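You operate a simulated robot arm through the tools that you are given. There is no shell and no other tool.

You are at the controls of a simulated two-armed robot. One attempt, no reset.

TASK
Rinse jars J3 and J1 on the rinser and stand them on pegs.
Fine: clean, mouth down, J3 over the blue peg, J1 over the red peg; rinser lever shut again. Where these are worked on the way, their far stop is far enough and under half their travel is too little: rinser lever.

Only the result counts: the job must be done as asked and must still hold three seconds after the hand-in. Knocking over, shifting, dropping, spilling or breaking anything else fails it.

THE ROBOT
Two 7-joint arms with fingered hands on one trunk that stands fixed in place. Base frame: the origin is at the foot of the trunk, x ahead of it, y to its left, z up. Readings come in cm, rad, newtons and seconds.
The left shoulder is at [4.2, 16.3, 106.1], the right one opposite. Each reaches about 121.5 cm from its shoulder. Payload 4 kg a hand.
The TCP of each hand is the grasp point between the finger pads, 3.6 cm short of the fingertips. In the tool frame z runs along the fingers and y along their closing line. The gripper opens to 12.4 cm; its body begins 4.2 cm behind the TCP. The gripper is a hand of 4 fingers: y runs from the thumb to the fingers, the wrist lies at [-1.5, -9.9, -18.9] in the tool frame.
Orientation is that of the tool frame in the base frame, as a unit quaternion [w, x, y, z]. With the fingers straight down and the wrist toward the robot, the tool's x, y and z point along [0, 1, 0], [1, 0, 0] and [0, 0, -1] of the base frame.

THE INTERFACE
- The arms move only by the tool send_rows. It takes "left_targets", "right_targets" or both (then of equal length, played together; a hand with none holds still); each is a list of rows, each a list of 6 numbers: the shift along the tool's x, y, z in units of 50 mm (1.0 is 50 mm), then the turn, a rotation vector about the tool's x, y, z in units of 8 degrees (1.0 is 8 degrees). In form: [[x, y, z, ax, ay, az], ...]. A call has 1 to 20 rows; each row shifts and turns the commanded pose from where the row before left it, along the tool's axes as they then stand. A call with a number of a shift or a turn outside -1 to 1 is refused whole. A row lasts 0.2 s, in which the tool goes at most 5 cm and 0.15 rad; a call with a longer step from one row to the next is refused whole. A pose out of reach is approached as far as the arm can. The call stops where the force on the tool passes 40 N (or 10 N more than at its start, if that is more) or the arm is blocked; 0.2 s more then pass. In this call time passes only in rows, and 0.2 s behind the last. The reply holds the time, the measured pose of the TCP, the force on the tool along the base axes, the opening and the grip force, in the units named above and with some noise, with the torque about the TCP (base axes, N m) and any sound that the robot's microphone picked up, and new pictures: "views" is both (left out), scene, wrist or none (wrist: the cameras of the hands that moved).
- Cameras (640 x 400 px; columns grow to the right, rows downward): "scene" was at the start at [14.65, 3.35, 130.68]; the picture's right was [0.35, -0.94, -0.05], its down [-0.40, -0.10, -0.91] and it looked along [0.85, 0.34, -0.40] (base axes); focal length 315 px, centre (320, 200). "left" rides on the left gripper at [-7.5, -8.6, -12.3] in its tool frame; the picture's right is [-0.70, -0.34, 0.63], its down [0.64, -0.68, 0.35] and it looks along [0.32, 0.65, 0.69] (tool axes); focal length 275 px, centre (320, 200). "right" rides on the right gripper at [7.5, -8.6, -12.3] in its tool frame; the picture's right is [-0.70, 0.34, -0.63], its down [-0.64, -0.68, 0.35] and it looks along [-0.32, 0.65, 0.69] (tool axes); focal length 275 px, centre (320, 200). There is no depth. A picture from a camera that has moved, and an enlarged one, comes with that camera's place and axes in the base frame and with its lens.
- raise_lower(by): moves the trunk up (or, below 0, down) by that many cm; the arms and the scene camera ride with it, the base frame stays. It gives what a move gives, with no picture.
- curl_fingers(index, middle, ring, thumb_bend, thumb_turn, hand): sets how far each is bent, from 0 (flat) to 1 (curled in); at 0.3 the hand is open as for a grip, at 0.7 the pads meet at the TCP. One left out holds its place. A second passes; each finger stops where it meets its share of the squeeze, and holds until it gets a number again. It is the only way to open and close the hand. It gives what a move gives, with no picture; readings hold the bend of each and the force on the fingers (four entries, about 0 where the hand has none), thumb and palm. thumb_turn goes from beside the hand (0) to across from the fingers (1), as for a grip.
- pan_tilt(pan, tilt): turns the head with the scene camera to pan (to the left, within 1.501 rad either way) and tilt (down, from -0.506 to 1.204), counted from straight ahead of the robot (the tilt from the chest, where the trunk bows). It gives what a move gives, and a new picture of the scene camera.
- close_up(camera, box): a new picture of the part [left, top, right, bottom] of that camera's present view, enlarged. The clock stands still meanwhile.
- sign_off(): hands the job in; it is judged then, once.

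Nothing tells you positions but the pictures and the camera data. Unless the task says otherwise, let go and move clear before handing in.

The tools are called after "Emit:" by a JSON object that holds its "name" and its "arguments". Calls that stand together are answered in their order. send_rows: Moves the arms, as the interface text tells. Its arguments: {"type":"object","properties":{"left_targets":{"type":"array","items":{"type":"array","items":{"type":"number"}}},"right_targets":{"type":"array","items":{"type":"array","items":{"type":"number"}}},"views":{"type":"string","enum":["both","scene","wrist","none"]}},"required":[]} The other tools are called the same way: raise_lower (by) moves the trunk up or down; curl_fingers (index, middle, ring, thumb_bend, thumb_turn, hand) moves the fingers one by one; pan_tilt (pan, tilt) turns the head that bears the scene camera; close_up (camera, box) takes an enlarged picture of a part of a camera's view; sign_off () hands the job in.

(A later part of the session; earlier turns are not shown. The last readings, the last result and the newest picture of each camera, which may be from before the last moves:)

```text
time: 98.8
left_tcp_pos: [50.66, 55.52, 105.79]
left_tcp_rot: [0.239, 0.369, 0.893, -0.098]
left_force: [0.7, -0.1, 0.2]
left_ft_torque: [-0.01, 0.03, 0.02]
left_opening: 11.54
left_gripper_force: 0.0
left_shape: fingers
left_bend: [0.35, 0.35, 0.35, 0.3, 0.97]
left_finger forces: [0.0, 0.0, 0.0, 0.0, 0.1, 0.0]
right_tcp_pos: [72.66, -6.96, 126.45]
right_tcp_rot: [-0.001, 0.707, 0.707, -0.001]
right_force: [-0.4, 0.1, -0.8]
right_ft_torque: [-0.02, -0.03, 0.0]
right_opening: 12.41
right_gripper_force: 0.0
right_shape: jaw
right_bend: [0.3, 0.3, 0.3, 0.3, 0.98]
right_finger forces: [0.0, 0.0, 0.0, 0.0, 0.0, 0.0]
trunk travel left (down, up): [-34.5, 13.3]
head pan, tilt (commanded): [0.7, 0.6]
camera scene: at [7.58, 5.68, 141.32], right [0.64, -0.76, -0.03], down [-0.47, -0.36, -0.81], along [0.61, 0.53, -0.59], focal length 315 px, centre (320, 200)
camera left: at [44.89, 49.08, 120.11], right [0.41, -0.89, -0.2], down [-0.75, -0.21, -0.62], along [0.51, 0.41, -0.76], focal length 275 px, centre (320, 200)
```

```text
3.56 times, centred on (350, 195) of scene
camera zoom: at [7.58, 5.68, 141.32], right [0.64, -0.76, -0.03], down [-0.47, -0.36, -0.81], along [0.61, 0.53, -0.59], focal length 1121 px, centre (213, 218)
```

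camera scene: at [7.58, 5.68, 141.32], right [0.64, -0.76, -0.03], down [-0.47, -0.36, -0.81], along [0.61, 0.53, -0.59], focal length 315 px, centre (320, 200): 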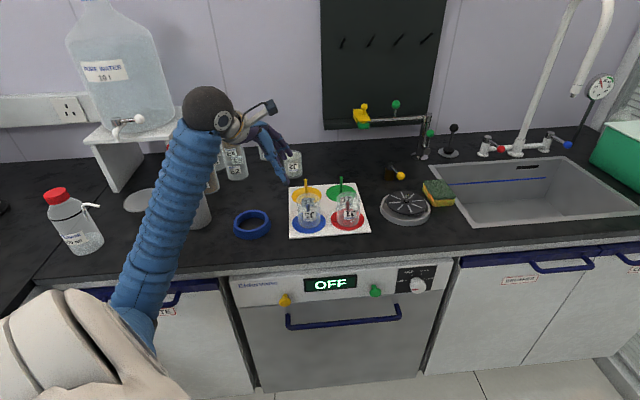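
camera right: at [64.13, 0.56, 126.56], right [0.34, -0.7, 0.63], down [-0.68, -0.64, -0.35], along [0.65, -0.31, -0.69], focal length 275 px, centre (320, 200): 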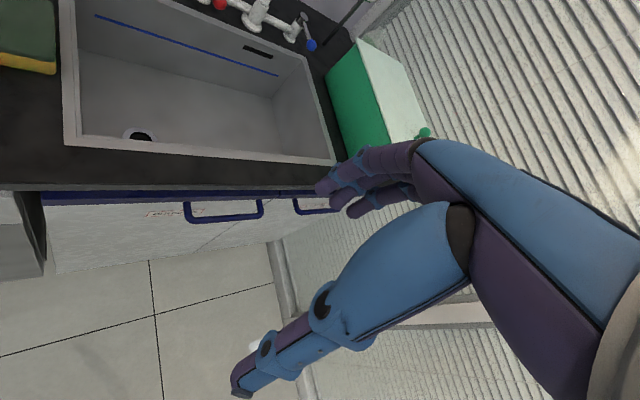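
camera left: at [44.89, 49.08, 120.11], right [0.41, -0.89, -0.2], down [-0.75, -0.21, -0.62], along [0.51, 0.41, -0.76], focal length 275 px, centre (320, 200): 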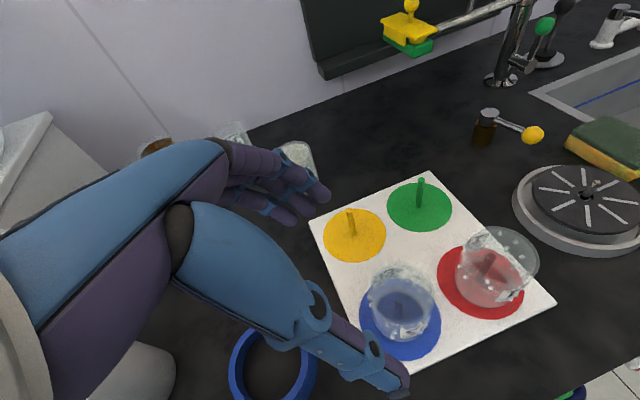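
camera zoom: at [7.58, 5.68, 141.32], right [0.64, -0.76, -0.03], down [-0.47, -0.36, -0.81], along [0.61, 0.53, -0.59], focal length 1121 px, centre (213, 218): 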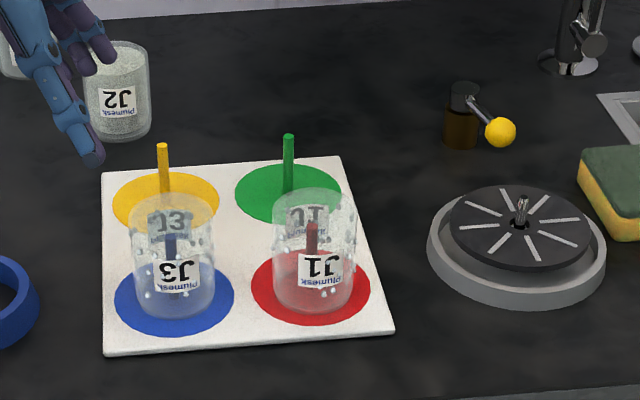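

Both J3 (blue) and J1 (red) stand clean over their pegs. Next is shutting the lever: I'll raise the hand, straighten it and move it over toward the valve.

Emit:
{"name": "send_rows", "arguments": {"left_targets": [[-0.4, 0, -0.69, 0, 0, 0], [-0.4, 0, -0.69, 0, 0, 0], [-0.4, 0, -0.69, 0, 0, 0], [0, 0, 0, 0, 0.9375, 0], [0, 0, 0, 0, 0.9375, 0], [0, 0, 0, 0, 0.9375, 0], [0, 0, 0, 0, 0.9375, 0], [-0.845, 0.315, 0, 0, 0, 0], [-0.845, 0.315, 0, 0, 0, 0], [-0.845, 0.315, 0, 0, 0, 0], [-0.845, 0.315, 0, 0, 0, 0], [-0.845, 0.315, 0, 0, 0, 0], [-0.845, 0.315, 0, 0, 0, 0], [-0.845, 0.315, 0, 0, 0, 0], [-0.845, 0.315, 0, 0, 0, 0]], "views": "both"}}

```text
time: 102.0
left_tcp_pos: [84.19, 40.42, 117.54]
left_tcp_rot: [-0.001, 0.382, 0.924, 0.0]
left_force: [1.1, -0.1, 0.4]
left_ft_torque: [0.01, 0.02, 0.02]
left_opening: 11.57
left_gripper_force: 0.1
left_shape: fingers
left_bend: [0.35, 0.35, 0.35, 0.3, 0.97]
left_finger forces: [0.0, 0.0, 0.1, 0.0, 0.1, 0.0]
right_tcp_pos: [72.72, -6.94, 126.29]
right_tcp_rot: [0.0, 0.706, 0.708, -0.001]
right_force: [0.2, -0.1, 0.3]
right_ft_torque: [0.03, 0.0, 0.02]
right_opening: 12.39
right_gripper_force: 0.0
right_shape: jaw
right_bend: [0.3, 0.3, 0.3, 0.3, 0.98]
right_finger forces: [0.1, 0.0, 0.1, 0.1, 0.1, 0.0]
trunk travel left (down, up): [-34.5, 13.3]
head pan, tilt (commanded): [0.7, 0.6]
camera scene: at [7.71, 5.6, 141.31], right [0.64, -0.76, -0.03], down [-0.47, -0.36, -0.8], along [0.6, 0.53, -0.59], focal length 315 px, centre (320, 200)
camera left: at [83.46, 28.88, 129.77], right [0.25, -0.73, -0.64], down [-0.94, -0.03, -0.34], along [0.23, 0.68, -0.69], focal length 275 px, centre (320, 200)
```

scene: 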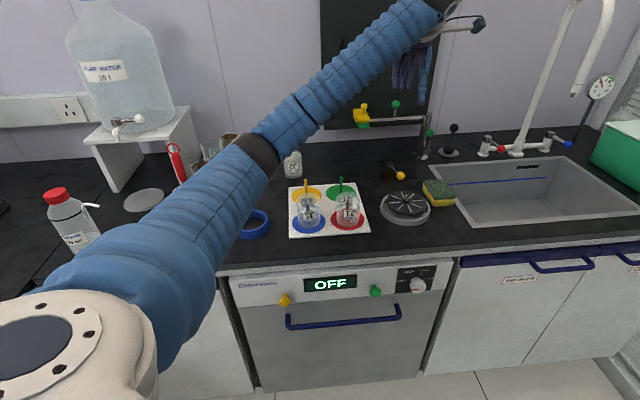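
left: 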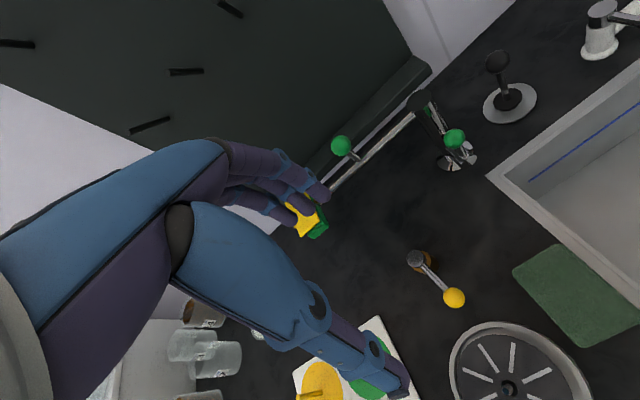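

Now I'll lower the trunk back 12 cm to the height where the lever move worked before, narrow the fingers, and turn the hand to match the lever's direction.

Emit:
{"name": "raise_lower", "arguments": {"by": -12}}

Emit:
{"name": "curl_fingers", "arguments": {"hand": "left", "index": 0.5, "middle": 0.5, "ring": 0.5, "thumb_bend": 0.5}}

Emit:
{"name": "send_rows", "arguments": {"left_targets": [[0, 0, 0, 0, 0, 0.9375], [0, 0, 0, 0, 0, 0.9375], [0, 0, 0, 0, 0, 0.9375], [0, 0, 0, 0, 0, 0.9375], [0, 0, 0, 0, 0, 0.9375], [0, 0, 0, 0, 0, 0.9375], [0, 0, 0, 0, 0, 0.9375], [0, 0, 0, 0, 0, 0.9375], [0, 0, 0, 0, 0, 0.9375], [0, 0, 0, 0, 0, 0.9375]], "views": "both"}}

Emit:
{"name": "close_up", "arguments": {"camera": "left", "box": [220, 140, 480, 380]}}

Emit:
{"name": "close_up", "arguments": {"camera": "scene", "box": [340, 100, 460, 220]}}

```text
time: 103.5
left_tcp_pos: [83.43, 40.42, 106.01]
left_tcp_rot: [0.001, 0.382, 0.924, 0.0]
left_force: [-0.8, 0.6, 0.0]
left_ft_torque: [0.02, -0.01, -0.01]
left_opening: 11.54
left_gripper_force: 0.0
left_shape: fingers
left_bend: [0.35, 0.35, 0.35, 0.3, 0.97]
left_finger forces: [0.0, 0.0, 0.2, 0.1, 0.0, 0.0]
right_tcp_pos: [72.55, -6.88, 114.56]
right_tcp_rot: [0.0, 0.707, 0.707, 0.001]
right_force: [-0.2, 0.9, 0.4]
right_ft_torque: [-0.01, -0.02, -0.03]
right_opening: 12.41
right_gripper_force: 0.1
right_shape: jaw
right_bend: [0.3, 0.3, 0.3, 0.3, 0.98]
right_finger forces: [0.0, 0.0, 0.0, 0.1, 0.1, 0.0]
trunk travel left (down, up): [-22.5, 25.3]
head pan, tilt (commanded): [0.7, 0.6]
```

```text
time: 104.5
left_tcp_pos: [83.58, 40.47, 105.8]
left_tcp_rot: [0.0, 0.382, 0.924, 0.0]
left_force: [-0.6, -0.1, -0.4]
left_ft_torque: [0.02, -0.01, 0.0]
left_opening: 6.23
left_gripper_force: 0.1
left_shape: fingers
left_bend: [0.5, 0.5, 0.5, 0.5, 0.97]
left_finger forces: [0.1, 0.0, 0.0, 0.0, 0.1, 0.0]
right_tcp_pos: [72.66, -6.81, 114.4]
right_tcp_rot: [0.0, 0.706, 0.708, -0.001]
right_force: [0.3, 0.0, -0.2]
right_ft_torque: [0.0, -0.03, 0.03]
right_opening: 12.37
right_gripper_force: 0.0
right_shape: jaw
right_bend: [0.3, 0.3, 0.3, 0.3, 0.98]
right_finger forces: [0.1, 0.0, 0.0, 0.0, 0.1, 0.0]
trunk travel left (down, up): [-22.5, 25.3]
head pan, tilt (commanded): [0.7, 0.6]
```

```text
time: 106.7
left_tcp_pos: [82.71, 39.49, 106.91]
left_tcp_rot: [-0.001, 0.867, 0.498, 0.006]
left_force: [-0.1, -0.4, 0.1]
left_ft_torque: [0.02, 0.01, 0.02]
left_opening: 6.21
left_gripper_force: 0.0
left_shape: fingers
left_bend: [0.5, 0.5, 0.5, 0.5, 0.98]
left_finger forces: [0.0, 0.0, 0.0, 0.0, 0.1, 0.1]
right_tcp_pos: [71.71, -7.75, 114.96]
right_tcp_rot: [0.0, 0.706, 0.708, 0.006]
right_force: [-0.5, 0.1, 0.6]
right_ft_torque: [-0.02, 0.01, -0.01]
right_opening: 12.38
right_gripper_force: 0.1
right_shape: jaw
right_bend: [0.3, 0.3, 0.3, 0.3, 0.98]
right_finger forces: [0.0, 0.0, 0.0, 0.1, 0.1, 0.1]
trunk travel left (down, up): [-22.5, 25.3]
head pan, tilt (commanded): [0.7, 0.6]
camera scene: at [10.84, 4.33, 128.06], right [0.64, -0.76, -0.1], down [-0.55, -0.36, -0.76], along [0.54, 0.54, -0.65], focal length 315 px, centre (320, 200)
camera left: at [71.44, 37.18, 119.05], right [-0.64, -0.43, -0.64], down [-0.26, 0.9, -0.34], along [0.73, -0.05, -0.69], focal length 275 px, centre (320, 200)
```

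scene: 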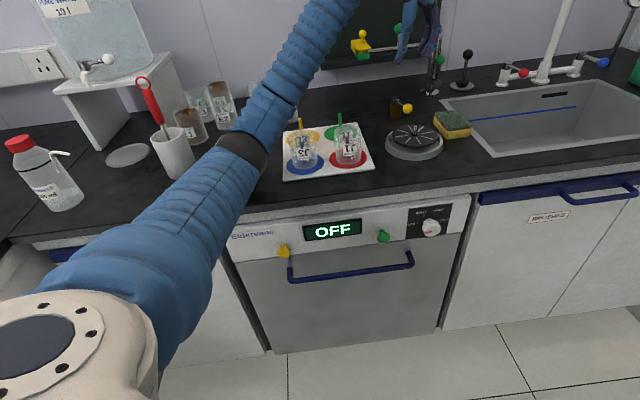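
left: 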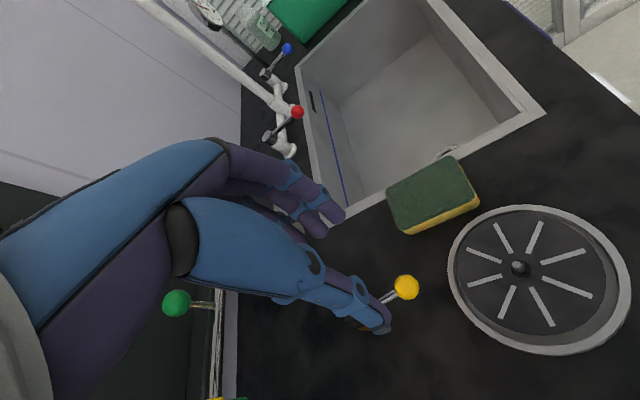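

```text
1.67 times, centred on (350, 260) of left
camera zoom: at [71.44, 37.18, 119.05], right [-0.64, -0.43, -0.64], down [-0.26, 0.9, -0.34], along [0.73, -0.05, -0.69], focal length 459 px, centre (270, 100)
```

zoom: 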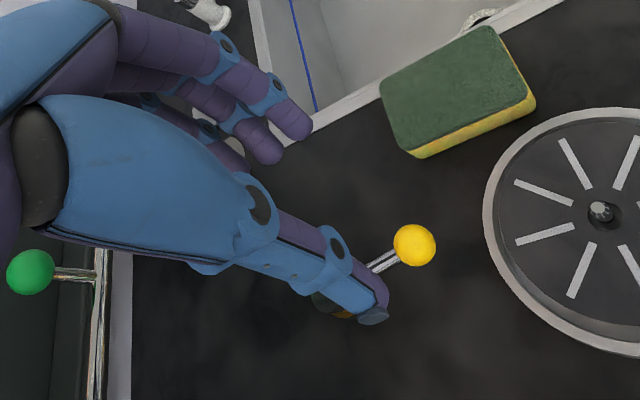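

```text
3.33 times, centred on (400, 160) of scene
camera zoom: at [10.84, 4.33, 128.06], right [0.64, -0.76, -0.1], down [-0.55, -0.36, -0.76], along [0.54, 0.54, -0.65], focal length 1051 px, centre (53, 333)
```

zoom: 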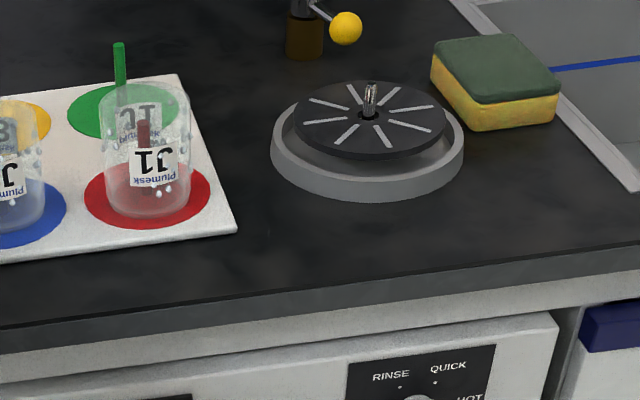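

The trunk is leaning again: in this arm posture the elbow is low over the counter. I'll raise the trunk right away and inspect the elbow area.

Emit:
{"name": "raise_lower", "arguments": {"by": 14}}

Emit:
{"name": "pan_tilt", "arguments": {"pan": 0.9, "tilt": 0.7}}

```text
time: 108.4
left_tcp_pos: [83.6, 40.32, 119.86]
left_tcp_rot: [0.0, 0.866, 0.5, 0.001]
left_force: [-1.0, -0.8, 0.1]
left_ft_torque: [-0.04, 0.02, -0.03]
left_opening: 6.25
left_gripper_force: 0.0
left_shape: fingers
left_bend: [0.5, 0.5, 0.5, 0.5, 0.98]
left_finger forces: [0.0, 0.0, 0.1, 0.1, 0.0, 0.0]
right_tcp_pos: [72.74, -6.94, 128.31]
right_tcp_rot: [-0.002, 0.706, 0.708, -0.001]
right_force: [-0.2, 0.4, 1.0]
right_ft_torque: [-0.04, -0.02, -0.01]
right_opening: 12.37
right_gripper_force: 0.1
right_shape: jaw
right_bend: [0.3, 0.3, 0.3, 0.3, 0.98]
right_finger forces: [0.0, 0.0, 0.0, 0.1, 0.0, 0.0]
trunk travel left (down, up): [-36.5, 11.3]
head pan, tilt (commanded): [0.7, 0.6]
```

```text
time: 109.1
left_tcp_pos: [83.52, 40.39, 119.85]
left_tcp_rot: [-0.001, 0.866, 0.5, -0.001]
left_force: [0.5, 0.8, 0.9]
left_ft_torque: [0.0, 0.01, 0.0]
left_opening: 6.24
left_gripper_force: 0.0
left_shape: fingers
left_bend: [0.5, 0.5, 0.5, 0.5, 0.98]
left_finger forces: [0.0, 0.1, 0.0, 0.1, 0.0, 0.0]
right_tcp_pos: [72.66, -7.01, 128.37]
right_tcp_rot: [0.0, 0.707, 0.707, -0.002]
right_force: [-0.7, -0.2, -0.6]
right_ft_torque: [0.01, 0.01, -0.03]
right_opening: 12.39
right_gripper_force: 0.1
right_shape: jaw
right_bend: [0.3, 0.3, 0.3, 0.3, 0.98]
right_finger forces: [0.0, 0.0, 0.0, 0.0, 0.0, 0.1]
trunk travel left (down, up): [-36.5, 11.3]
head pan, tilt (commanded): [0.901, 0.7]
camera scene: at [5.54, 6.69, 142.65], right [0.78, -0.62, -0.03], down [-0.42, -0.5, -0.75], along [0.45, 0.6, -0.66], focal length 315 px, centre (320, 200)
```

scene: 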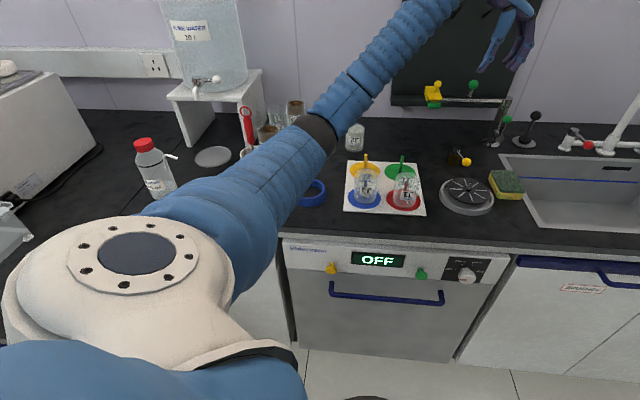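

The lean is gone with the trunk up, and the jars and other objects look undisturbed. I'll raise the trunk nearly to its top so that the elbow stays high, then lower the hand to the lever while watching for any lean.

Emit:
{"name": "raise_lower", "arguments": {"by": 11}}

Emit:
{"name": "send_rows", "arguments": {"left_targets": [[0, 0, 0.8, 0, 0, 0], [0, 0, 0.8, 0, 0, 0], [0, 0, 0.8, 0, 0, 0], [0, 0, 0.8, 0, 0, 0], [0, 0, 0.8, 0, 0, 0]], "views": "both"}}

Emit:
{"name": "close_up", "arguments": {"camera": "left", "box": [220, 140, 480, 380]}}

```text
time: 110.5
left_tcp_pos: [83.58, 40.3, 130.91]
left_tcp_rot: [0.0, 0.866, 0.5, 0.0]
left_force: [-0.4, 0.2, 0.5]
left_ft_torque: [0.02, -0.05, -0.01]
left_opening: 6.2
left_gripper_force: 0.0
left_shape: fingers
left_bend: [0.5, 0.5, 0.5, 0.5, 0.98]
left_finger forces: [0.0, 0.0, 0.0, 0.1, 0.1, 0.0]
right_tcp_pos: [72.72, -7.07, 139.35]
right_tcp_rot: [-0.001, 0.707, 0.707, 0.0]
right_force: [0.7, 0.0, -0.8]
right_ft_torque: [0.0, 0.01, 0.0]
right_opening: 12.36
right_gripper_force: 0.1
right_shape: jaw
right_bend: [0.3, 0.3, 0.3, 0.3, 0.98]
right_finger forces: [0.0, 0.1, 0.0, 0.0, 0.1, 0.0]
trunk travel left (down, up): [-47.5, 0.3]
head pan, tilt (commanded): [0.901, 0.7]
```

```text
time: 111.7
left_tcp_pos: [83.49, 40.65, 110.71]
left_tcp_rot: [0.0, 0.866, 0.5, 0.0]
left_force: [-0.1, 0.0, 0.2]
left_ft_torque: [0.0, 0.0, 0.02]
left_opening: 6.25
left_gripper_force: 0.0
left_shape: fingers
left_bend: [0.5, 0.5, 0.5, 0.5, 0.98]
left_finger forces: [0.0, 0.1, 0.0, 0.0, 0.0, 0.0]
right_tcp_pos: [72.67, -7.01, 139.35]
right_tcp_rot: [-0.001, 0.707, 0.707, -0.001]
right_force: [0.1, 0.5, -0.4]
right_ft_torque: [-0.01, 0.0, 0.0]
right_opening: 12.37
right_gripper_force: 0.2
right_shape: jaw
right_bend: [0.3, 0.3, 0.3, 0.3, 0.98]
right_finger forces: [0.0, 0.1, 0.0, 0.0, 0.0, 0.0]
trunk travel left (down, up): [-47.5, 0.3]
head pan, tilt (commanded): [0.901, 0.7]
camera scene: at [4.2, 6.71, 153.9], right [0.78, -0.62, 0.0], down [-0.4, -0.51, -0.76], along [0.47, 0.6, -0.64], focal length 315 px, centre (320, 200)
camera left: at [72.28, 38.3, 122.99], right [-0.64, -0.43, -0.63], down [-0.27, 0.9, -0.35], along [0.72, -0.05, -0.69], focal length 275 px, centre (320, 200)
```

scene: 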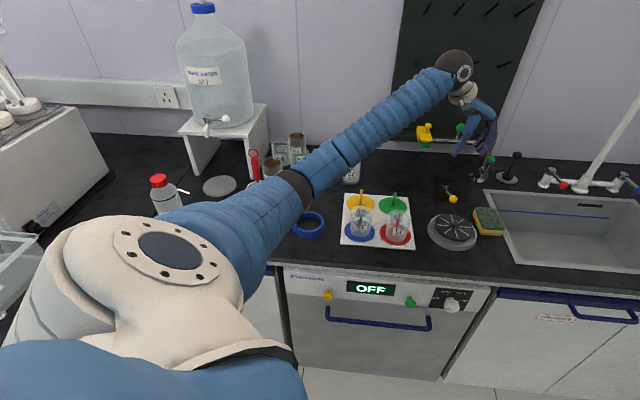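
left: 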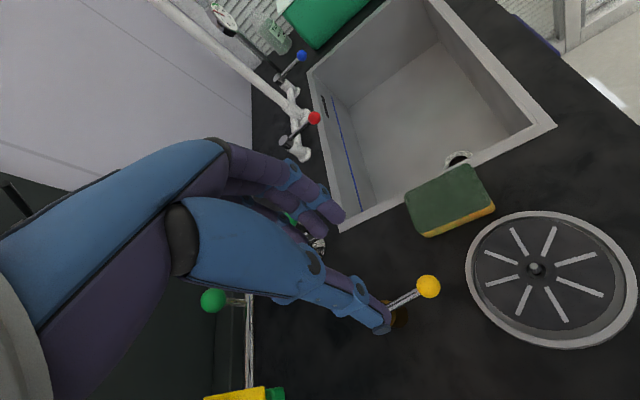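

```text
1.67 times, centred on (350, 260) of left
camera zoom: at [72.28, 38.3, 122.99], right [-0.64, -0.43, -0.63], down [-0.27, 0.9, -0.35], along [0.72, -0.05, -0.69], focal length 459 px, centre (270, 100)
```

zoom: 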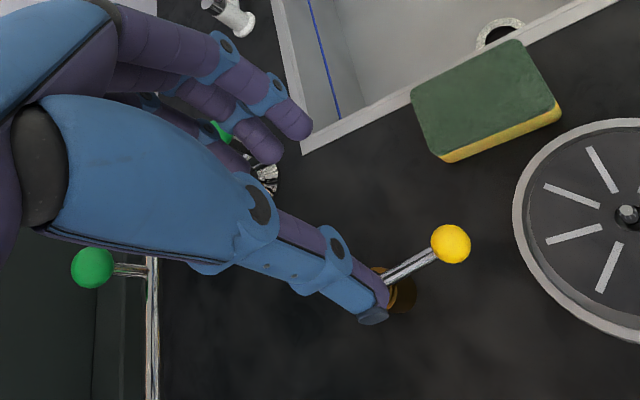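

No lean this time, and the lever ball is almost centred under the hand. I'll continue down in stages.

Emit:
{"name": "send_rows", "arguments": {"left_targets": [[-0.03, 0.1, 0.6, 0, 0, 0], [0, 0, 0.7, 0, 0, 0], [0, 0, 0.6, 0, 0, 0]], "views": "wrist"}}

Emit:
{"name": "close_up", "arguments": {"camera": "left", "box": [220, 140, 480, 380]}}

```text
time: 112.5
left_tcp_pos: [83.83, 40.31, 101.27]
left_tcp_rot: [0.0, 0.866, 0.501, 0.0]
left_force: [-0.1, 0.4, 0.5]
left_ft_torque: [0.0, 0.01, 0.0]
left_opening: 6.23
left_gripper_force: 0.0
left_shape: fingers
left_bend: [0.5, 0.5, 0.5, 0.5, 0.98]
left_finger forces: [0.1, 0.0, 0.0, 0.0, 0.0, 0.1]
right_tcp_pos: [72.6, -6.79, 139.39]
right_tcp_rot: [-0.001, 0.708, 0.706, -0.001]
right_force: [-0.1, -0.1, 0.2]
right_ft_torque: [0.02, -0.02, 0.03]
right_opening: 12.38
right_gripper_force: 0.0
right_shape: jaw
right_bend: [0.3, 0.3, 0.3, 0.3, 0.98]
right_finger forces: [0.0, 0.0, 0.1, 0.1, 0.0, 0.1]
trunk travel left (down, up): [-47.5, 0.3]
head pan, tilt (commanded): [0.901, 0.7]
camera left: at [72.62, 37.9, 113.45], right [-0.64, -0.44, -0.63], down [-0.27, 0.9, -0.35], along [0.72, -0.05, -0.69], focal length 275 px, centre (320, 200)
```

left: 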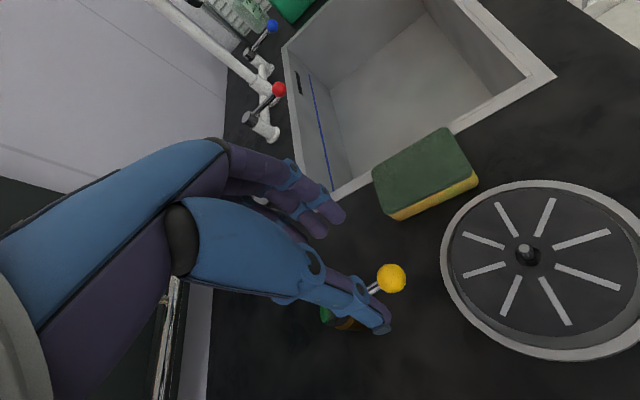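

```text
1.67 times, centred on (350, 260) of left
camera zoom: at [72.62, 37.9, 113.45], right [-0.64, -0.44, -0.63], down [-0.27, 0.9, -0.35], along [0.72, -0.05, -0.69], focal length 459 px, centre (270, 100)
```

zoom: 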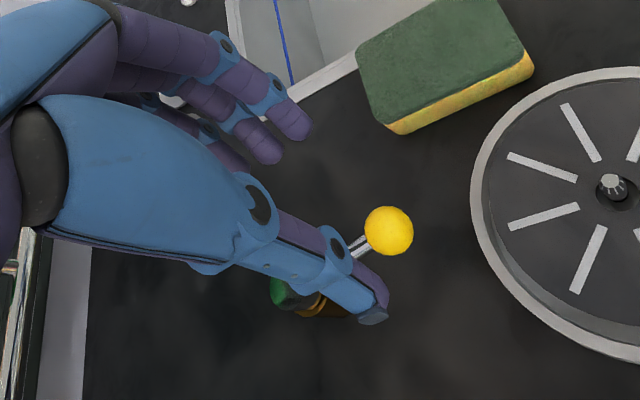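

Still steady. I'll lower the fingers around the ball.

Emit:
{"name": "send_rows", "arguments": {"left_targets": [[0, 0, 0.6, 0, 0, 0], [0, 0, 0.6, 0, 0, 0], [0, 0, 0.54, 0, 0, 0]], "views": "both"}}

Emit:
{"name": "close_up", "arguments": {"camera": "left", "box": [220, 140, 480, 380]}}

```text
time: 113.3
left_tcp_pos: [83.91, 39.86, 92.58]
left_tcp_rot: [0.001, 0.866, 0.5, 0.0]
left_force: [0.7, -0.8, 0.2]
left_ft_torque: [0.0, -0.02, 0.01]
left_opening: 6.24
left_gripper_force: 0.0
left_shape: fingers
left_bend: [0.5, 0.5, 0.5, 0.5, 0.98]
left_finger forces: [0.0, 0.0, 0.1, 0.0, 0.0, 0.0]
right_tcp_pos: [72.61, -6.94, 139.31]
right_tcp_rot: [0.0, 0.707, 0.708, -0.001]
right_force: [0.7, 0.1, 0.0]
right_ft_torque: [-0.02, 0.02, -0.01]
right_opening: 12.4
right_gripper_force: 0.0
right_shape: jaw
right_bend: [0.3, 0.3, 0.3, 0.3, 0.98]
right_finger forces: [0.1, 0.0, 0.0, 0.1, 0.1, 0.0]
trunk travel left (down, up): [-47.5, 0.3]
head pan, tilt (commanded): [0.901, 0.7]
camera scene: at [4.19, 6.68, 153.9], right [0.78, -0.62, 0.0], down [-0.4, -0.51, -0.76], along [0.47, 0.6, -0.64], focal length 315 px, centre (320, 200)
camera left: at [72.65, 37.53, 104.78], right [-0.64, -0.44, -0.63], down [-0.27, 0.9, -0.35], along [0.72, -0.05, -0.69], focal length 275 px, centre (320, 200)
```

scene: 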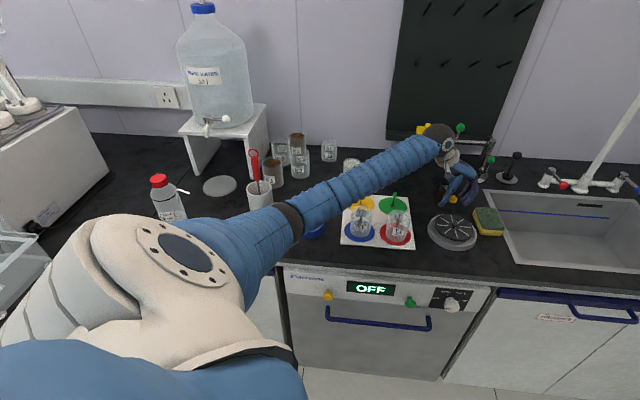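
left: 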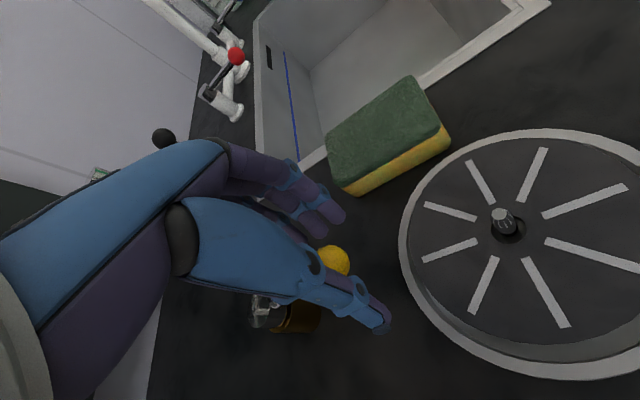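

```text
1.67 times, centred on (350, 260) of left
camera zoom: at [72.65, 37.53, 104.78], right [-0.64, -0.44, -0.63], down [-0.27, 0.9, -0.35], along [0.72, -0.05, -0.69], focal length 459 px, centre (270, 100)
```

zoom: 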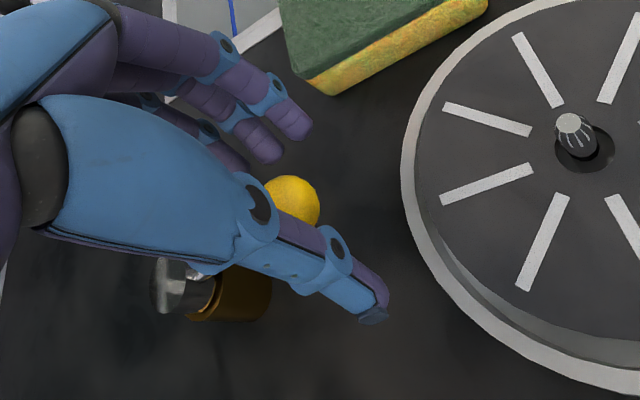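

The ball is between thumb and fingers. I'll close the loose cage again and turn the lever back along its arc, checking halfway.

Emit:
{"name": "curl_fingers", "arguments": {"hand": "left", "index": 0.6, "middle": 0.6, "ring": 0.6, "thumb_bend": 0.58}}

Emit:
{"name": "send_rows", "arguments": {"left_targets": [[-0.004, 0.293, 0, 0, 0, -0.852], [0.005, 0.174, 0, 0, 0, -0.852], [0.008, 0.177, 0, 0, 0, -0.852], [0.011, 0.177, 0, 0, 0, -0.852], [0.012, 0.174, 0, 0, 0, -0.852], [0.014, 0.175, 0, 0, 0, -0.852]], "views": "both"}}

Emit:
{"name": "close_up", "arguments": {"camera": "left", "box": [220, 140, 480, 380]}}

Emit:
{"name": "close_up", "arguments": {"camera": "scene", "box": [390, 110, 520, 250]}}

```text
time: 114.3
left_tcp_pos: [83.7, 39.97, 92.56]
left_tcp_rot: [0.0, 0.866, 0.5, 0.0]
left_force: [-0.1, -0.1, 0.2]
left_ft_torque: [-0.01, 0.0, -0.02]
left_opening: 3.6
left_gripper_force: 0.0
left_shape: fingers
left_bend: [0.6, 0.6, 0.6, 0.57, 0.98]
left_finger forces: [0.0, 0.1, 0.1, 0.0, 0.1, 0.0]
right_tcp_pos: [72.67, -6.87, 139.41]
right_tcp_rot: [0.0, 0.706, 0.708, 0.0]
right_force: [0.1, -0.3, -0.3]
right_ft_torque: [-0.03, 0.0, -0.01]
right_opening: 12.39
right_gripper_force: 0.0
right_shape: jaw
right_bend: [0.3, 0.3, 0.3, 0.3, 0.98]
right_finger forces: [0.1, 0.1, 0.1, 0.0, 0.0, 0.0]
trunk travel left (down, up): [-47.5, 0.3]
head pan, tilt (commanded): [0.901, 0.7]
```

```text
time: 115.7
left_tcp_pos: [89.48, 38.67, 92.76]
left_tcp_rot: [0.0, 0.635, 0.773, -0.001]
left_force: [-0.8, -1.7, -1.0]
left_ft_torque: [0.01, 0.06, 0.03]
left_opening: 3.65
left_gripper_force: 0.6
left_shape: fingers
left_bend: [0.6, 0.6, 0.6, 0.57, 0.97]
left_finger forces: [0.0, 0.1, 0.0, 0.1, 1.4, 0.0]
right_tcp_pos: [72.66, -6.95, 139.57]
right_tcp_rot: [-0.001, 0.706, 0.708, -0.001]
right_force: [0.0, 0.4, 0.3]
right_ft_torque: [0.02, -0.01, 0.02]
right_opening: 12.39
right_gripper_force: 0.0
right_shape: jaw
right_bend: [0.3, 0.3, 0.3, 0.3, 0.98]
right_finger forces: [0.0, 0.0, 0.0, 0.1, 0.0, 0.1]
trunk travel left (down, up): [-47.5, 0.3]
head pan, tilt (commanded): [0.901, 0.7]
camera scene: at [4.21, 6.61, 153.91], right [0.78, -0.62, 0.0], down [-0.4, -0.5, -0.76], along [0.47, 0.6, -0.64], focal length 315 px, centre (320, 200)
camera left: at [82.54, 29.55, 104.93], right [-0.2, -0.75, -0.63], down [-0.79, 0.5, -0.35], along [0.58, 0.43, -0.69], focal length 275 px, centre (320, 200)
```

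scene: 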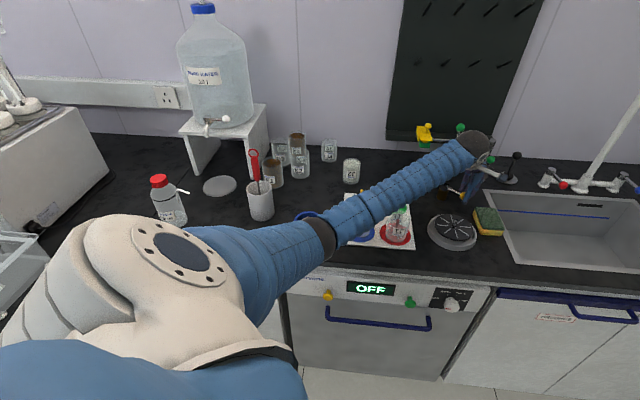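
left: 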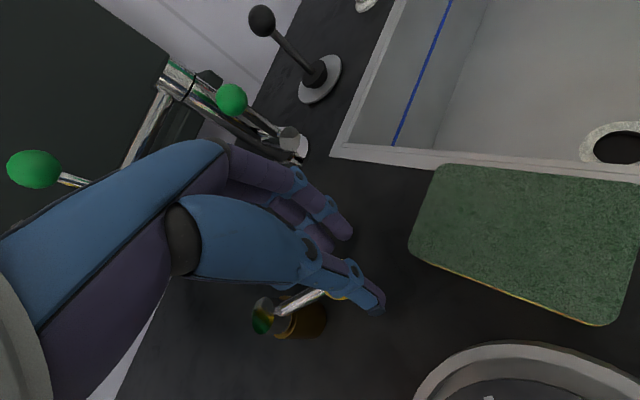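

```text
1.67 times, centred on (350, 260) of left
camera zoom: at [82.54, 29.55, 104.93], right [-0.2, -0.75, -0.63], down [-0.79, 0.5, -0.35], along [0.58, 0.43, -0.69], focal length 459 px, centre (270, 100)
```

zoom: 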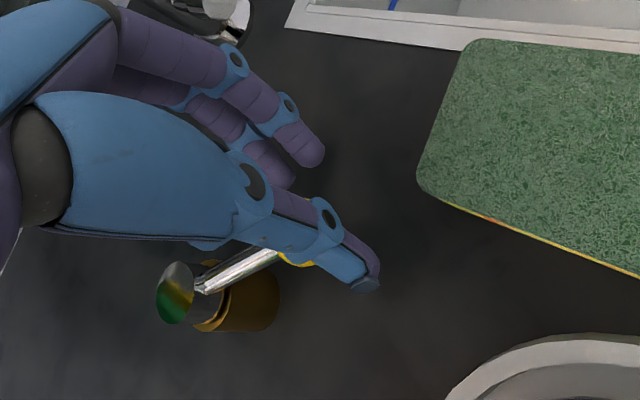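

```text
2.86 times, centred on (455, 180) of scene
camera zoom: at [4.21, 6.61, 153.91], right [0.78, -0.62, 0.0], down [-0.4, -0.5, -0.76], along [0.47, 0.6, -0.64], focal length 901 px, centre (-66, 257)
```

zoom: 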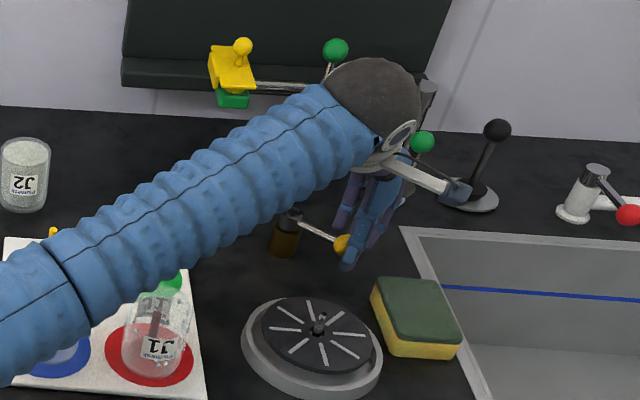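

The lever is following (thumb force about 1.4 N), and the forearm is well above the jars. I'll continue to the shut stop.

Emit:
{"name": "send_rows", "arguments": {"left_targets": [[0.017, 0.174, 0, 0, 0, -0.852], [0.019, 0.176, 0, 0, 0, -0.852], [0.019, 0.174, 0, 0, 0, -0.852], [0.023, 0.174, 0, 0, 0, -0.852], [0.025, 0.175, 0, 0, 0, -0.852]], "views": "both"}}

Emit:
{"name": "close_up", "arguments": {"camera": "left", "box": [220, 140, 480, 380]}}

Emit:
{"name": "close_up", "arguments": {"camera": "scene", "box": [390, 110, 520, 250]}}

```text
time: 116.9
left_tcp_pos: [93.12, 41.02, 92.66]
left_tcp_rot: [-0.001, 0.381, 0.925, 0.0]
left_force: [2.2, -6.1, 0.8]
left_ft_torque: [-0.17, -0.05, 0.09]
left_opening: 3.74
left_gripper_force: 2.0
left_shape: fingers
left_bend: [0.6, 0.6, 0.6, 0.57, 0.95]
left_finger forces: [0.0, 0.0, 0.0, 0.0, 5.0, 0.0]
right_tcp_pos: [72.67, -7.0, 139.41]
right_tcp_rot: [0.0, 0.706, 0.708, -0.001]
right_force: [-0.4, 0.3, -0.3]
right_ft_torque: [-0.01, 0.01, 0.01]
right_opening: 12.38
right_gripper_force: 0.0
right_shape: jaw
right_bend: [0.3, 0.3, 0.3, 0.3, 0.98]
right_finger forces: [0.0, 0.0, 0.0, 0.1, 0.0, 0.0]
trunk travel left (down, up): [-47.5, 0.3]
head pan, tilt (commanded): [0.901, 0.7]
camera scene: at [4.2, 6.59, 153.91], right [0.78, -0.62, 0.0], down [-0.4, -0.5, -0.76], along [0.47, 0.6, -0.64], focal length 315 px, centre (320, 200)
camera left: at [92.41, 29.5, 104.93], right [0.26, -0.73, -0.63], down [-0.94, -0.03, -0.35], along [0.23, 0.68, -0.69], focal length 275 px, centre (320, 200)
```

scene: 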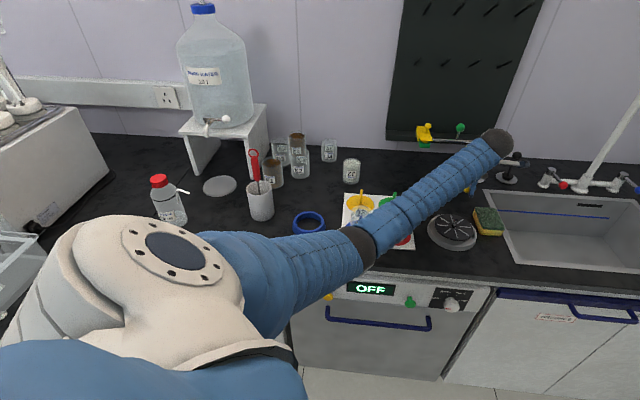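
left: 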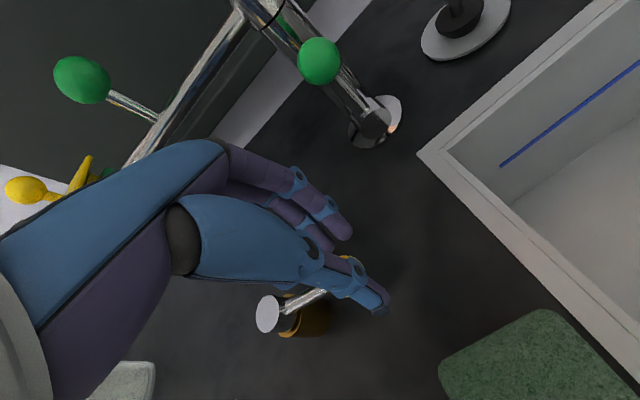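

```text
1.67 times, centred on (350, 260) of left
camera zoom: at [92.41, 29.5, 104.93], right [0.26, -0.73, -0.63], down [-0.94, -0.03, -0.35], along [0.23, 0.68, -0.69], focal length 459 px, centre (270, 100)
```

zoom: 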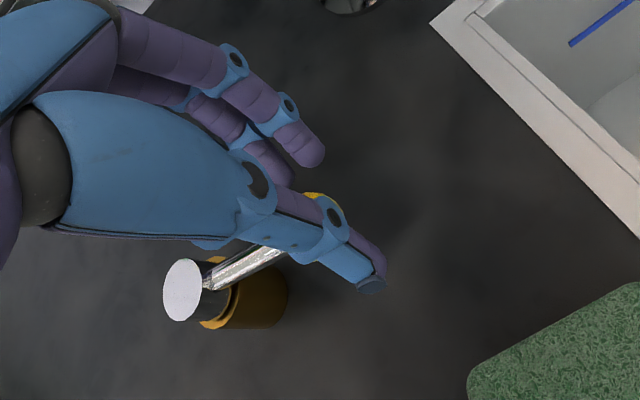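

```text
2.86 times, centred on (455, 180) of scene
camera zoom: at [4.2, 6.59, 153.91], right [0.78, -0.62, 0.0], down [-0.4, -0.5, -0.76], along [0.47, 0.6, -0.64], focal length 901 px, centre (-66, 257)
```

zoom: 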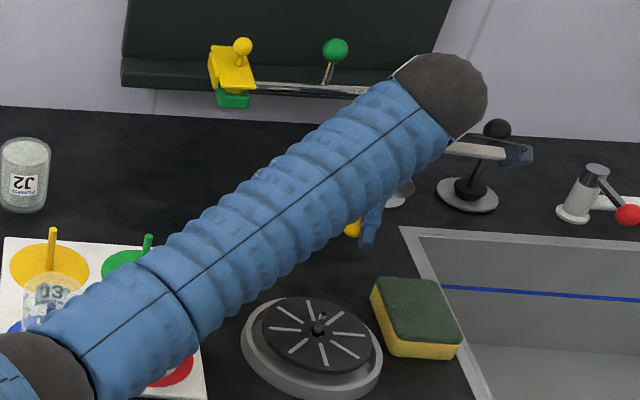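

The lever is near its shut stop but the thumb is being pushed sideways. I'll shift the hand slightly right to relieve that, then push the last bit toward the wall.

Emit:
{"name": "send_rows", "arguments": {"left_targets": [[-0.14, 0, 0, 0, 0, 0], [0, 0.1, 0, 0, 0, 0], [0, 0.1, 0, 0, 0, 0]], "views": "wrist"}}

Emit:
{"name": "close_up", "arguments": {"camera": "left", "box": [220, 140, 480, 380]}}

```text
time: 117.7
left_tcp_pos: [94.37, 41.17, 92.77]
left_tcp_rot: [-0.001, 0.382, 0.924, 0.0]
left_force: [0.0, -0.9, 1.1]
left_ft_torque: [0.0, -0.02, 0.0]
left_opening: 3.7
left_gripper_force: 0.6
left_shape: fingers
left_bend: [0.6, 0.6, 0.6, 0.57, 0.97]
left_finger forces: [0.0, 0.0, 0.1, 0.0, 1.2, 0.0]
right_tcp_pos: [72.61, -7.01, 139.31]
right_tcp_rot: [-0.001, 0.706, 0.708, -0.001]
right_force: [0.2, -0.5, -0.3]
right_ft_torque: [0.0, -0.06, 0.0]
right_opening: 12.42
right_gripper_force: 0.1
right_shape: jaw
right_bend: [0.3, 0.3, 0.3, 0.3, 0.98]
right_finger forces: [0.1, 0.1, 0.0, 0.0, 0.0, 0.0]
trunk travel left (down, up): [-47.5, 0.3]
head pan, tilt (commanded): [0.901, 0.7]
camera left: at [93.56, 29.79, 104.89], right [0.25, -0.73, -0.63], down [-0.94, -0.03, -0.35], along [0.23, 0.68, -0.69], focal length 275 px, centre (320, 200)
```

left: 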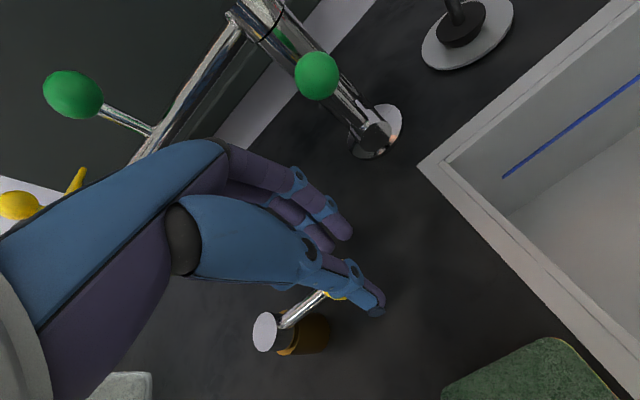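

```text
1.67 times, centred on (350, 260) of left
camera zoom: at [93.56, 29.79, 104.89], right [0.25, -0.73, -0.63], down [-0.94, -0.03, -0.35], along [0.23, 0.68, -0.69], focal length 459 px, centre (270, 100)
```

zoom: 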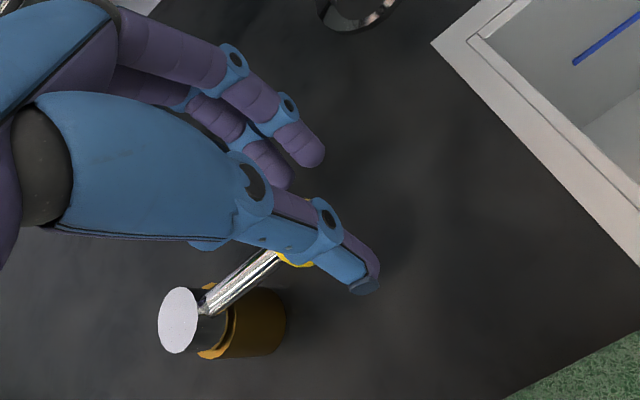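

I can't tell from under the thumb whether the lever is fully home. I'll open the cage, lift the hand clear and look at the lever directly.

Emit:
{"name": "curl_fingers", "arguments": {"hand": "left", "index": 0.5, "middle": 0.5, "ring": 0.5, "thumb_bend": 0.48}}

Emit:
{"name": "send_rows", "arguments": {"left_targets": [[0, 0, -0.5, 0, 0, 0], [0, 0, -0.8, 0, 0, 0], [0, 0, -0.8, 0, 0, 0]], "views": "both"}}

Emit:
{"name": "close_up", "arguments": {"camera": "left", "box": [300, 180, 500, 380]}}

Emit:
{"name": "close_up", "arguments": {"camera": "scene", "box": [390, 110, 520, 250]}}

```text
time: 118.7
left_tcp_pos: [94.26, 41.3, 92.8]
left_tcp_rot: [0.0, 0.382, 0.924, 0.0]
left_force: [-0.5, -1.2, -0.1]
left_ft_torque: [0.0, 0.01, -0.01]
left_opening: 6.49
left_gripper_force: 0.1
left_shape: fingers
left_bend: [0.5, 0.5, 0.5, 0.48, 0.97]
left_finger forces: [0.0, 0.0, 0.0, 0.0, 0.0, 0.1]
right_tcp_pos: [72.68, -6.94, 139.39]
right_tcp_rot: [-0.001, 0.707, 0.708, -0.001]
right_force: [0.0, -0.1, -0.3]
right_ft_torque: [-0.02, -0.01, 0.02]
right_opening: 12.37
right_gripper_force: 0.2
right_shape: jaw
right_bend: [0.3, 0.3, 0.3, 0.3, 0.98]
right_finger forces: [0.0, 0.1, 0.0, 0.1, 0.0, 0.0]
trunk travel left (down, up): [-47.5, 0.3]
head pan, tilt (commanded): [0.901, 0.7]
```

```text
time: 119.5
left_tcp_pos: [94.18, 41.26, 103.15]
left_tcp_rot: [-0.001, 0.381, 0.924, -0.001]
left_force: [-0.3, 0.8, 0.7]
left_ft_torque: [-0.01, 0.02, 0.02]
left_opening: 6.49
left_gripper_force: 0.0
left_shape: fingers
left_bend: [0.5, 0.5, 0.5, 0.48, 0.97]
left_finger forces: [0.0, 0.0, 0.0, 0.0, 0.1, 0.0]
right_tcp_pos: [72.7, -6.97, 139.47]
right_tcp_rot: [0.0, 0.707, 0.708, -0.001]
right_force: [-0.2, -0.2, -0.6]
right_ft_torque: [-0.04, -0.02, -0.02]
right_opening: 12.36
right_gripper_force: 0.0
right_shape: jaw
right_bend: [0.3, 0.3, 0.3, 0.3, 0.98]
right_finger forces: [0.0, 0.0, 0.0, 0.0, 0.1, 0.0]
trunk travel left (down, up): [-47.5, 0.3]
head pan, tilt (commanded): [0.901, 0.7]
camera scene: at [4.14, 6.62, 153.91], right [0.78, -0.62, 0.0], down [-0.4, -0.5, -0.77], along [0.47, 0.6, -0.64], focal length 315 px, centre (320, 200)
camera left: at [93.38, 29.75, 115.46], right [0.25, -0.73, -0.63], down [-0.94, -0.03, -0.35], along [0.23, 0.68, -0.69], focal length 275 px, centre (320, 200)
```

scene: 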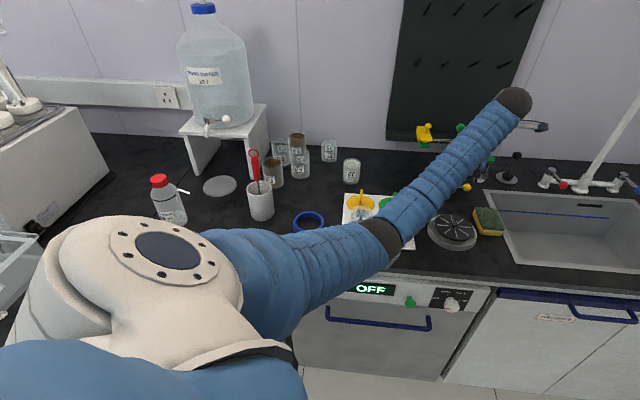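
left: 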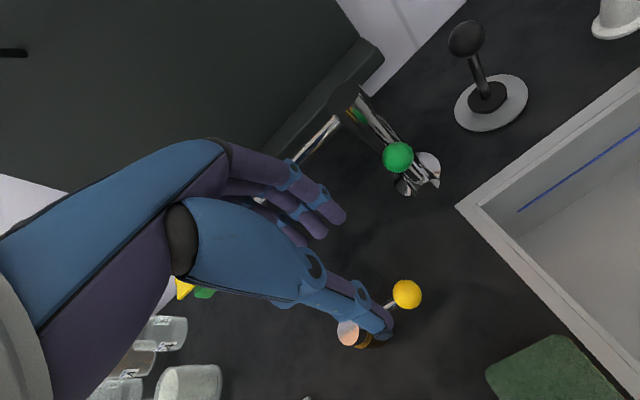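

```text
2.00 times, centred on (400, 280) of left
camera zoom: at [93.38, 29.75, 115.46], right [0.25, -0.73, -0.63], down [-0.94, -0.03, -0.35], along [0.23, 0.68, -0.69], focal length 551 px, centre (160, 40)
```

zoom: 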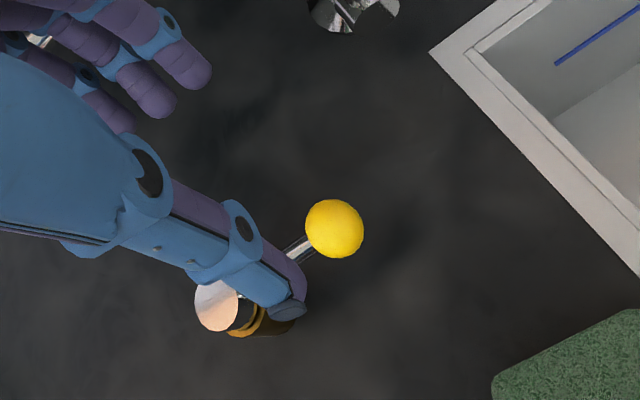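

```text
2.86 times, centred on (455, 180) of scene
camera zoom: at [4.14, 6.62, 153.91], right [0.78, -0.62, 0.0], down [-0.4, -0.5, -0.77], along [0.47, 0.6, -0.64], focal length 901 px, centre (-66, 257)
```

zoom: 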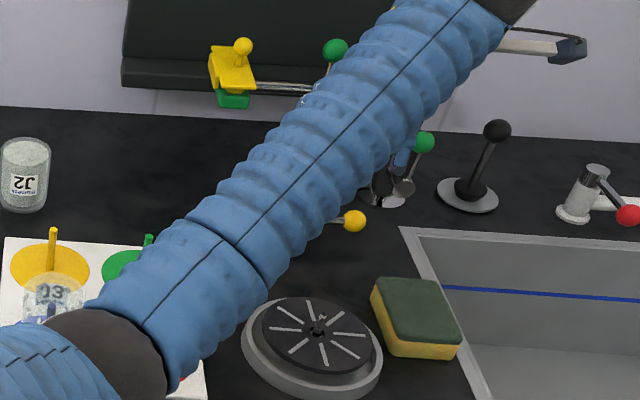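

The lever points right along the counter again; the ball is at (93.1, 40.6), matching its original spot (93.0, 40.7). I'll raise the left arm away from everything and then compare with the first picture.

Emit:
{"name": "send_rows", "arguments": {"left_targets": [[0, 0, -0.9, 0, 0, 0], [0, 0, -0.9, 0, 0, 0], [0, 0, -0.9, 0, 0, 0], [0, 0, -0.9, 0, 0, 0], [0, 0, -0.9, 0, 0, 0], [0.85, -0.3, 0, 0, 0, 0], [0.85, -0.3, 0, 0, 0, 0], [0.85, -0.3, 0, 0, 0, 0], [0.85, -0.3, 0, 0, 0, 0], [0.85, -0.3, 0, 0, 0, 0], [0.85, -0.3, 0, 0, 0, 0], [0.85, -0.3, 0, 0, 0, 0]], "views": "none"}}

Emit:
{"name": "pan_tilt", "arguments": {"pan": 0.6, "tilt": 0.6}}

Emit:
{"name": "close_up", "arguments": {"camera": "scene", "box": [340, 140, 460, 260]}}

Emit:
{"name": "close_up", "arguments": {"camera": "scene", "box": [240, 160, 400, 280]}}

```text
time: 122.1
left_tcp_pos: [65.51, 54.98, 125.89]
left_tcp_rot: [-0.001, 0.382, 0.924, 0.0]
left_force: [-0.4, 0.2, 1.0]
left_ft_torque: [0.01, -0.06, 0.02]
left_opening: 6.51
left_gripper_force: 0.0
left_shape: fingers
left_bend: [0.5, 0.5, 0.5, 0.48, 0.97]
left_finger forces: [0.0, 0.1, 0.0, 0.0, 0.0, 0.1]
right_tcp_pos: [72.53, -6.95, 139.55]
right_tcp_rot: [0.0, 0.707, 0.707, 0.001]
right_force: [-0.3, -0.1, -0.3]
right_ft_torque: [0.02, 0.01, -0.02]
right_opening: 12.4
right_gripper_force: 0.0
right_shape: jaw
right_bend: [0.3, 0.3, 0.3, 0.3, 0.98]
right_finger forces: [0.0, 0.1, 0.1, 0.0, 0.1, 0.0]
trunk travel left (down, up): [-47.5, 0.3]
head pan, tilt (commanded): [0.901, 0.7]
```

```text
time: 122.9
left_tcp_pos: [65.63, 55.02, 125.66]
left_tcp_rot: [-0.001, 0.381, 0.924, 0.0]
left_force: [-0.1, -0.1, 0.0]
left_ft_torque: [0.03, -0.04, 0.01]
left_opening: 6.51
left_gripper_force: 0.0
left_shape: fingers
left_bend: [0.5, 0.5, 0.5, 0.48, 0.97]
left_finger forces: [0.1, 0.0, 0.0, 0.0, 0.0, 0.0]
right_tcp_pos: [72.69, -6.84, 139.38]
right_tcp_rot: [-0.001, 0.706, 0.708, -0.001]
right_force: [-0.3, 0.6, -0.1]
right_ft_torque: [-0.01, -0.02, 0.02]
right_opening: 12.37
right_gripper_force: 0.1
right_shape: jaw
right_bend: [0.3, 0.3, 0.3, 0.3, 0.98]
right_finger forces: [0.0, 0.1, 0.0, 0.0, 0.1, 0.0]
trunk travel left (down, up): [-47.5, 0.3]
head pan, tilt (commanded): [0.6, 0.6]
camera scene: at [6.19, 5.03, 154.76], right [0.57, -0.82, 0.0], down [-0.47, -0.32, -0.82], along [0.68, 0.47, -0.57], focal length 315 px, centre (320, 200)
```

scene: 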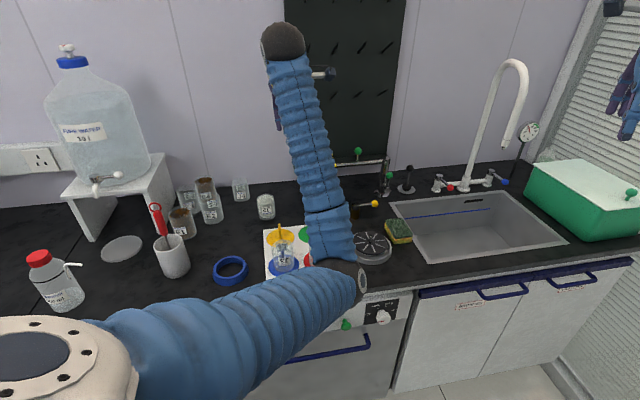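

```text
3.33 times, centred on (400, 200) of scene
camera zoom: at [6.19, 5.03, 154.76], right [0.57, -0.82, 0.0], down [-0.47, -0.32, -0.82], along [0.68, 0.47, -0.57], focal length 1051 px, centre (53, 200)
```

zoom: 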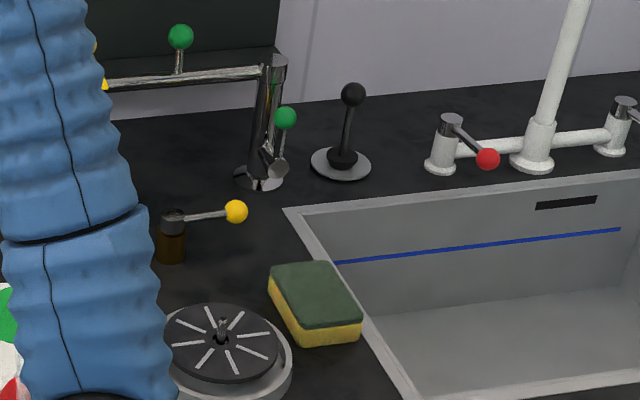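

```text
3.33 times, centred on (320, 220) of scene
camera zoom: at [6.19, 5.03, 154.76], right [0.57, -0.82, 0.0], down [-0.47, -0.32, -0.82], along [0.68, 0.47, -0.57], focal length 1051 px, centre (320, 133)
```

zoom: 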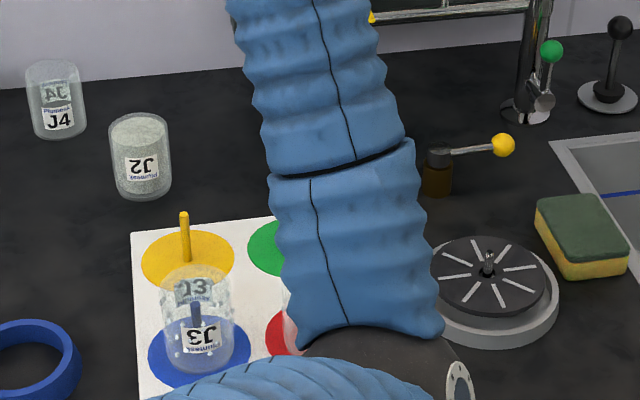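

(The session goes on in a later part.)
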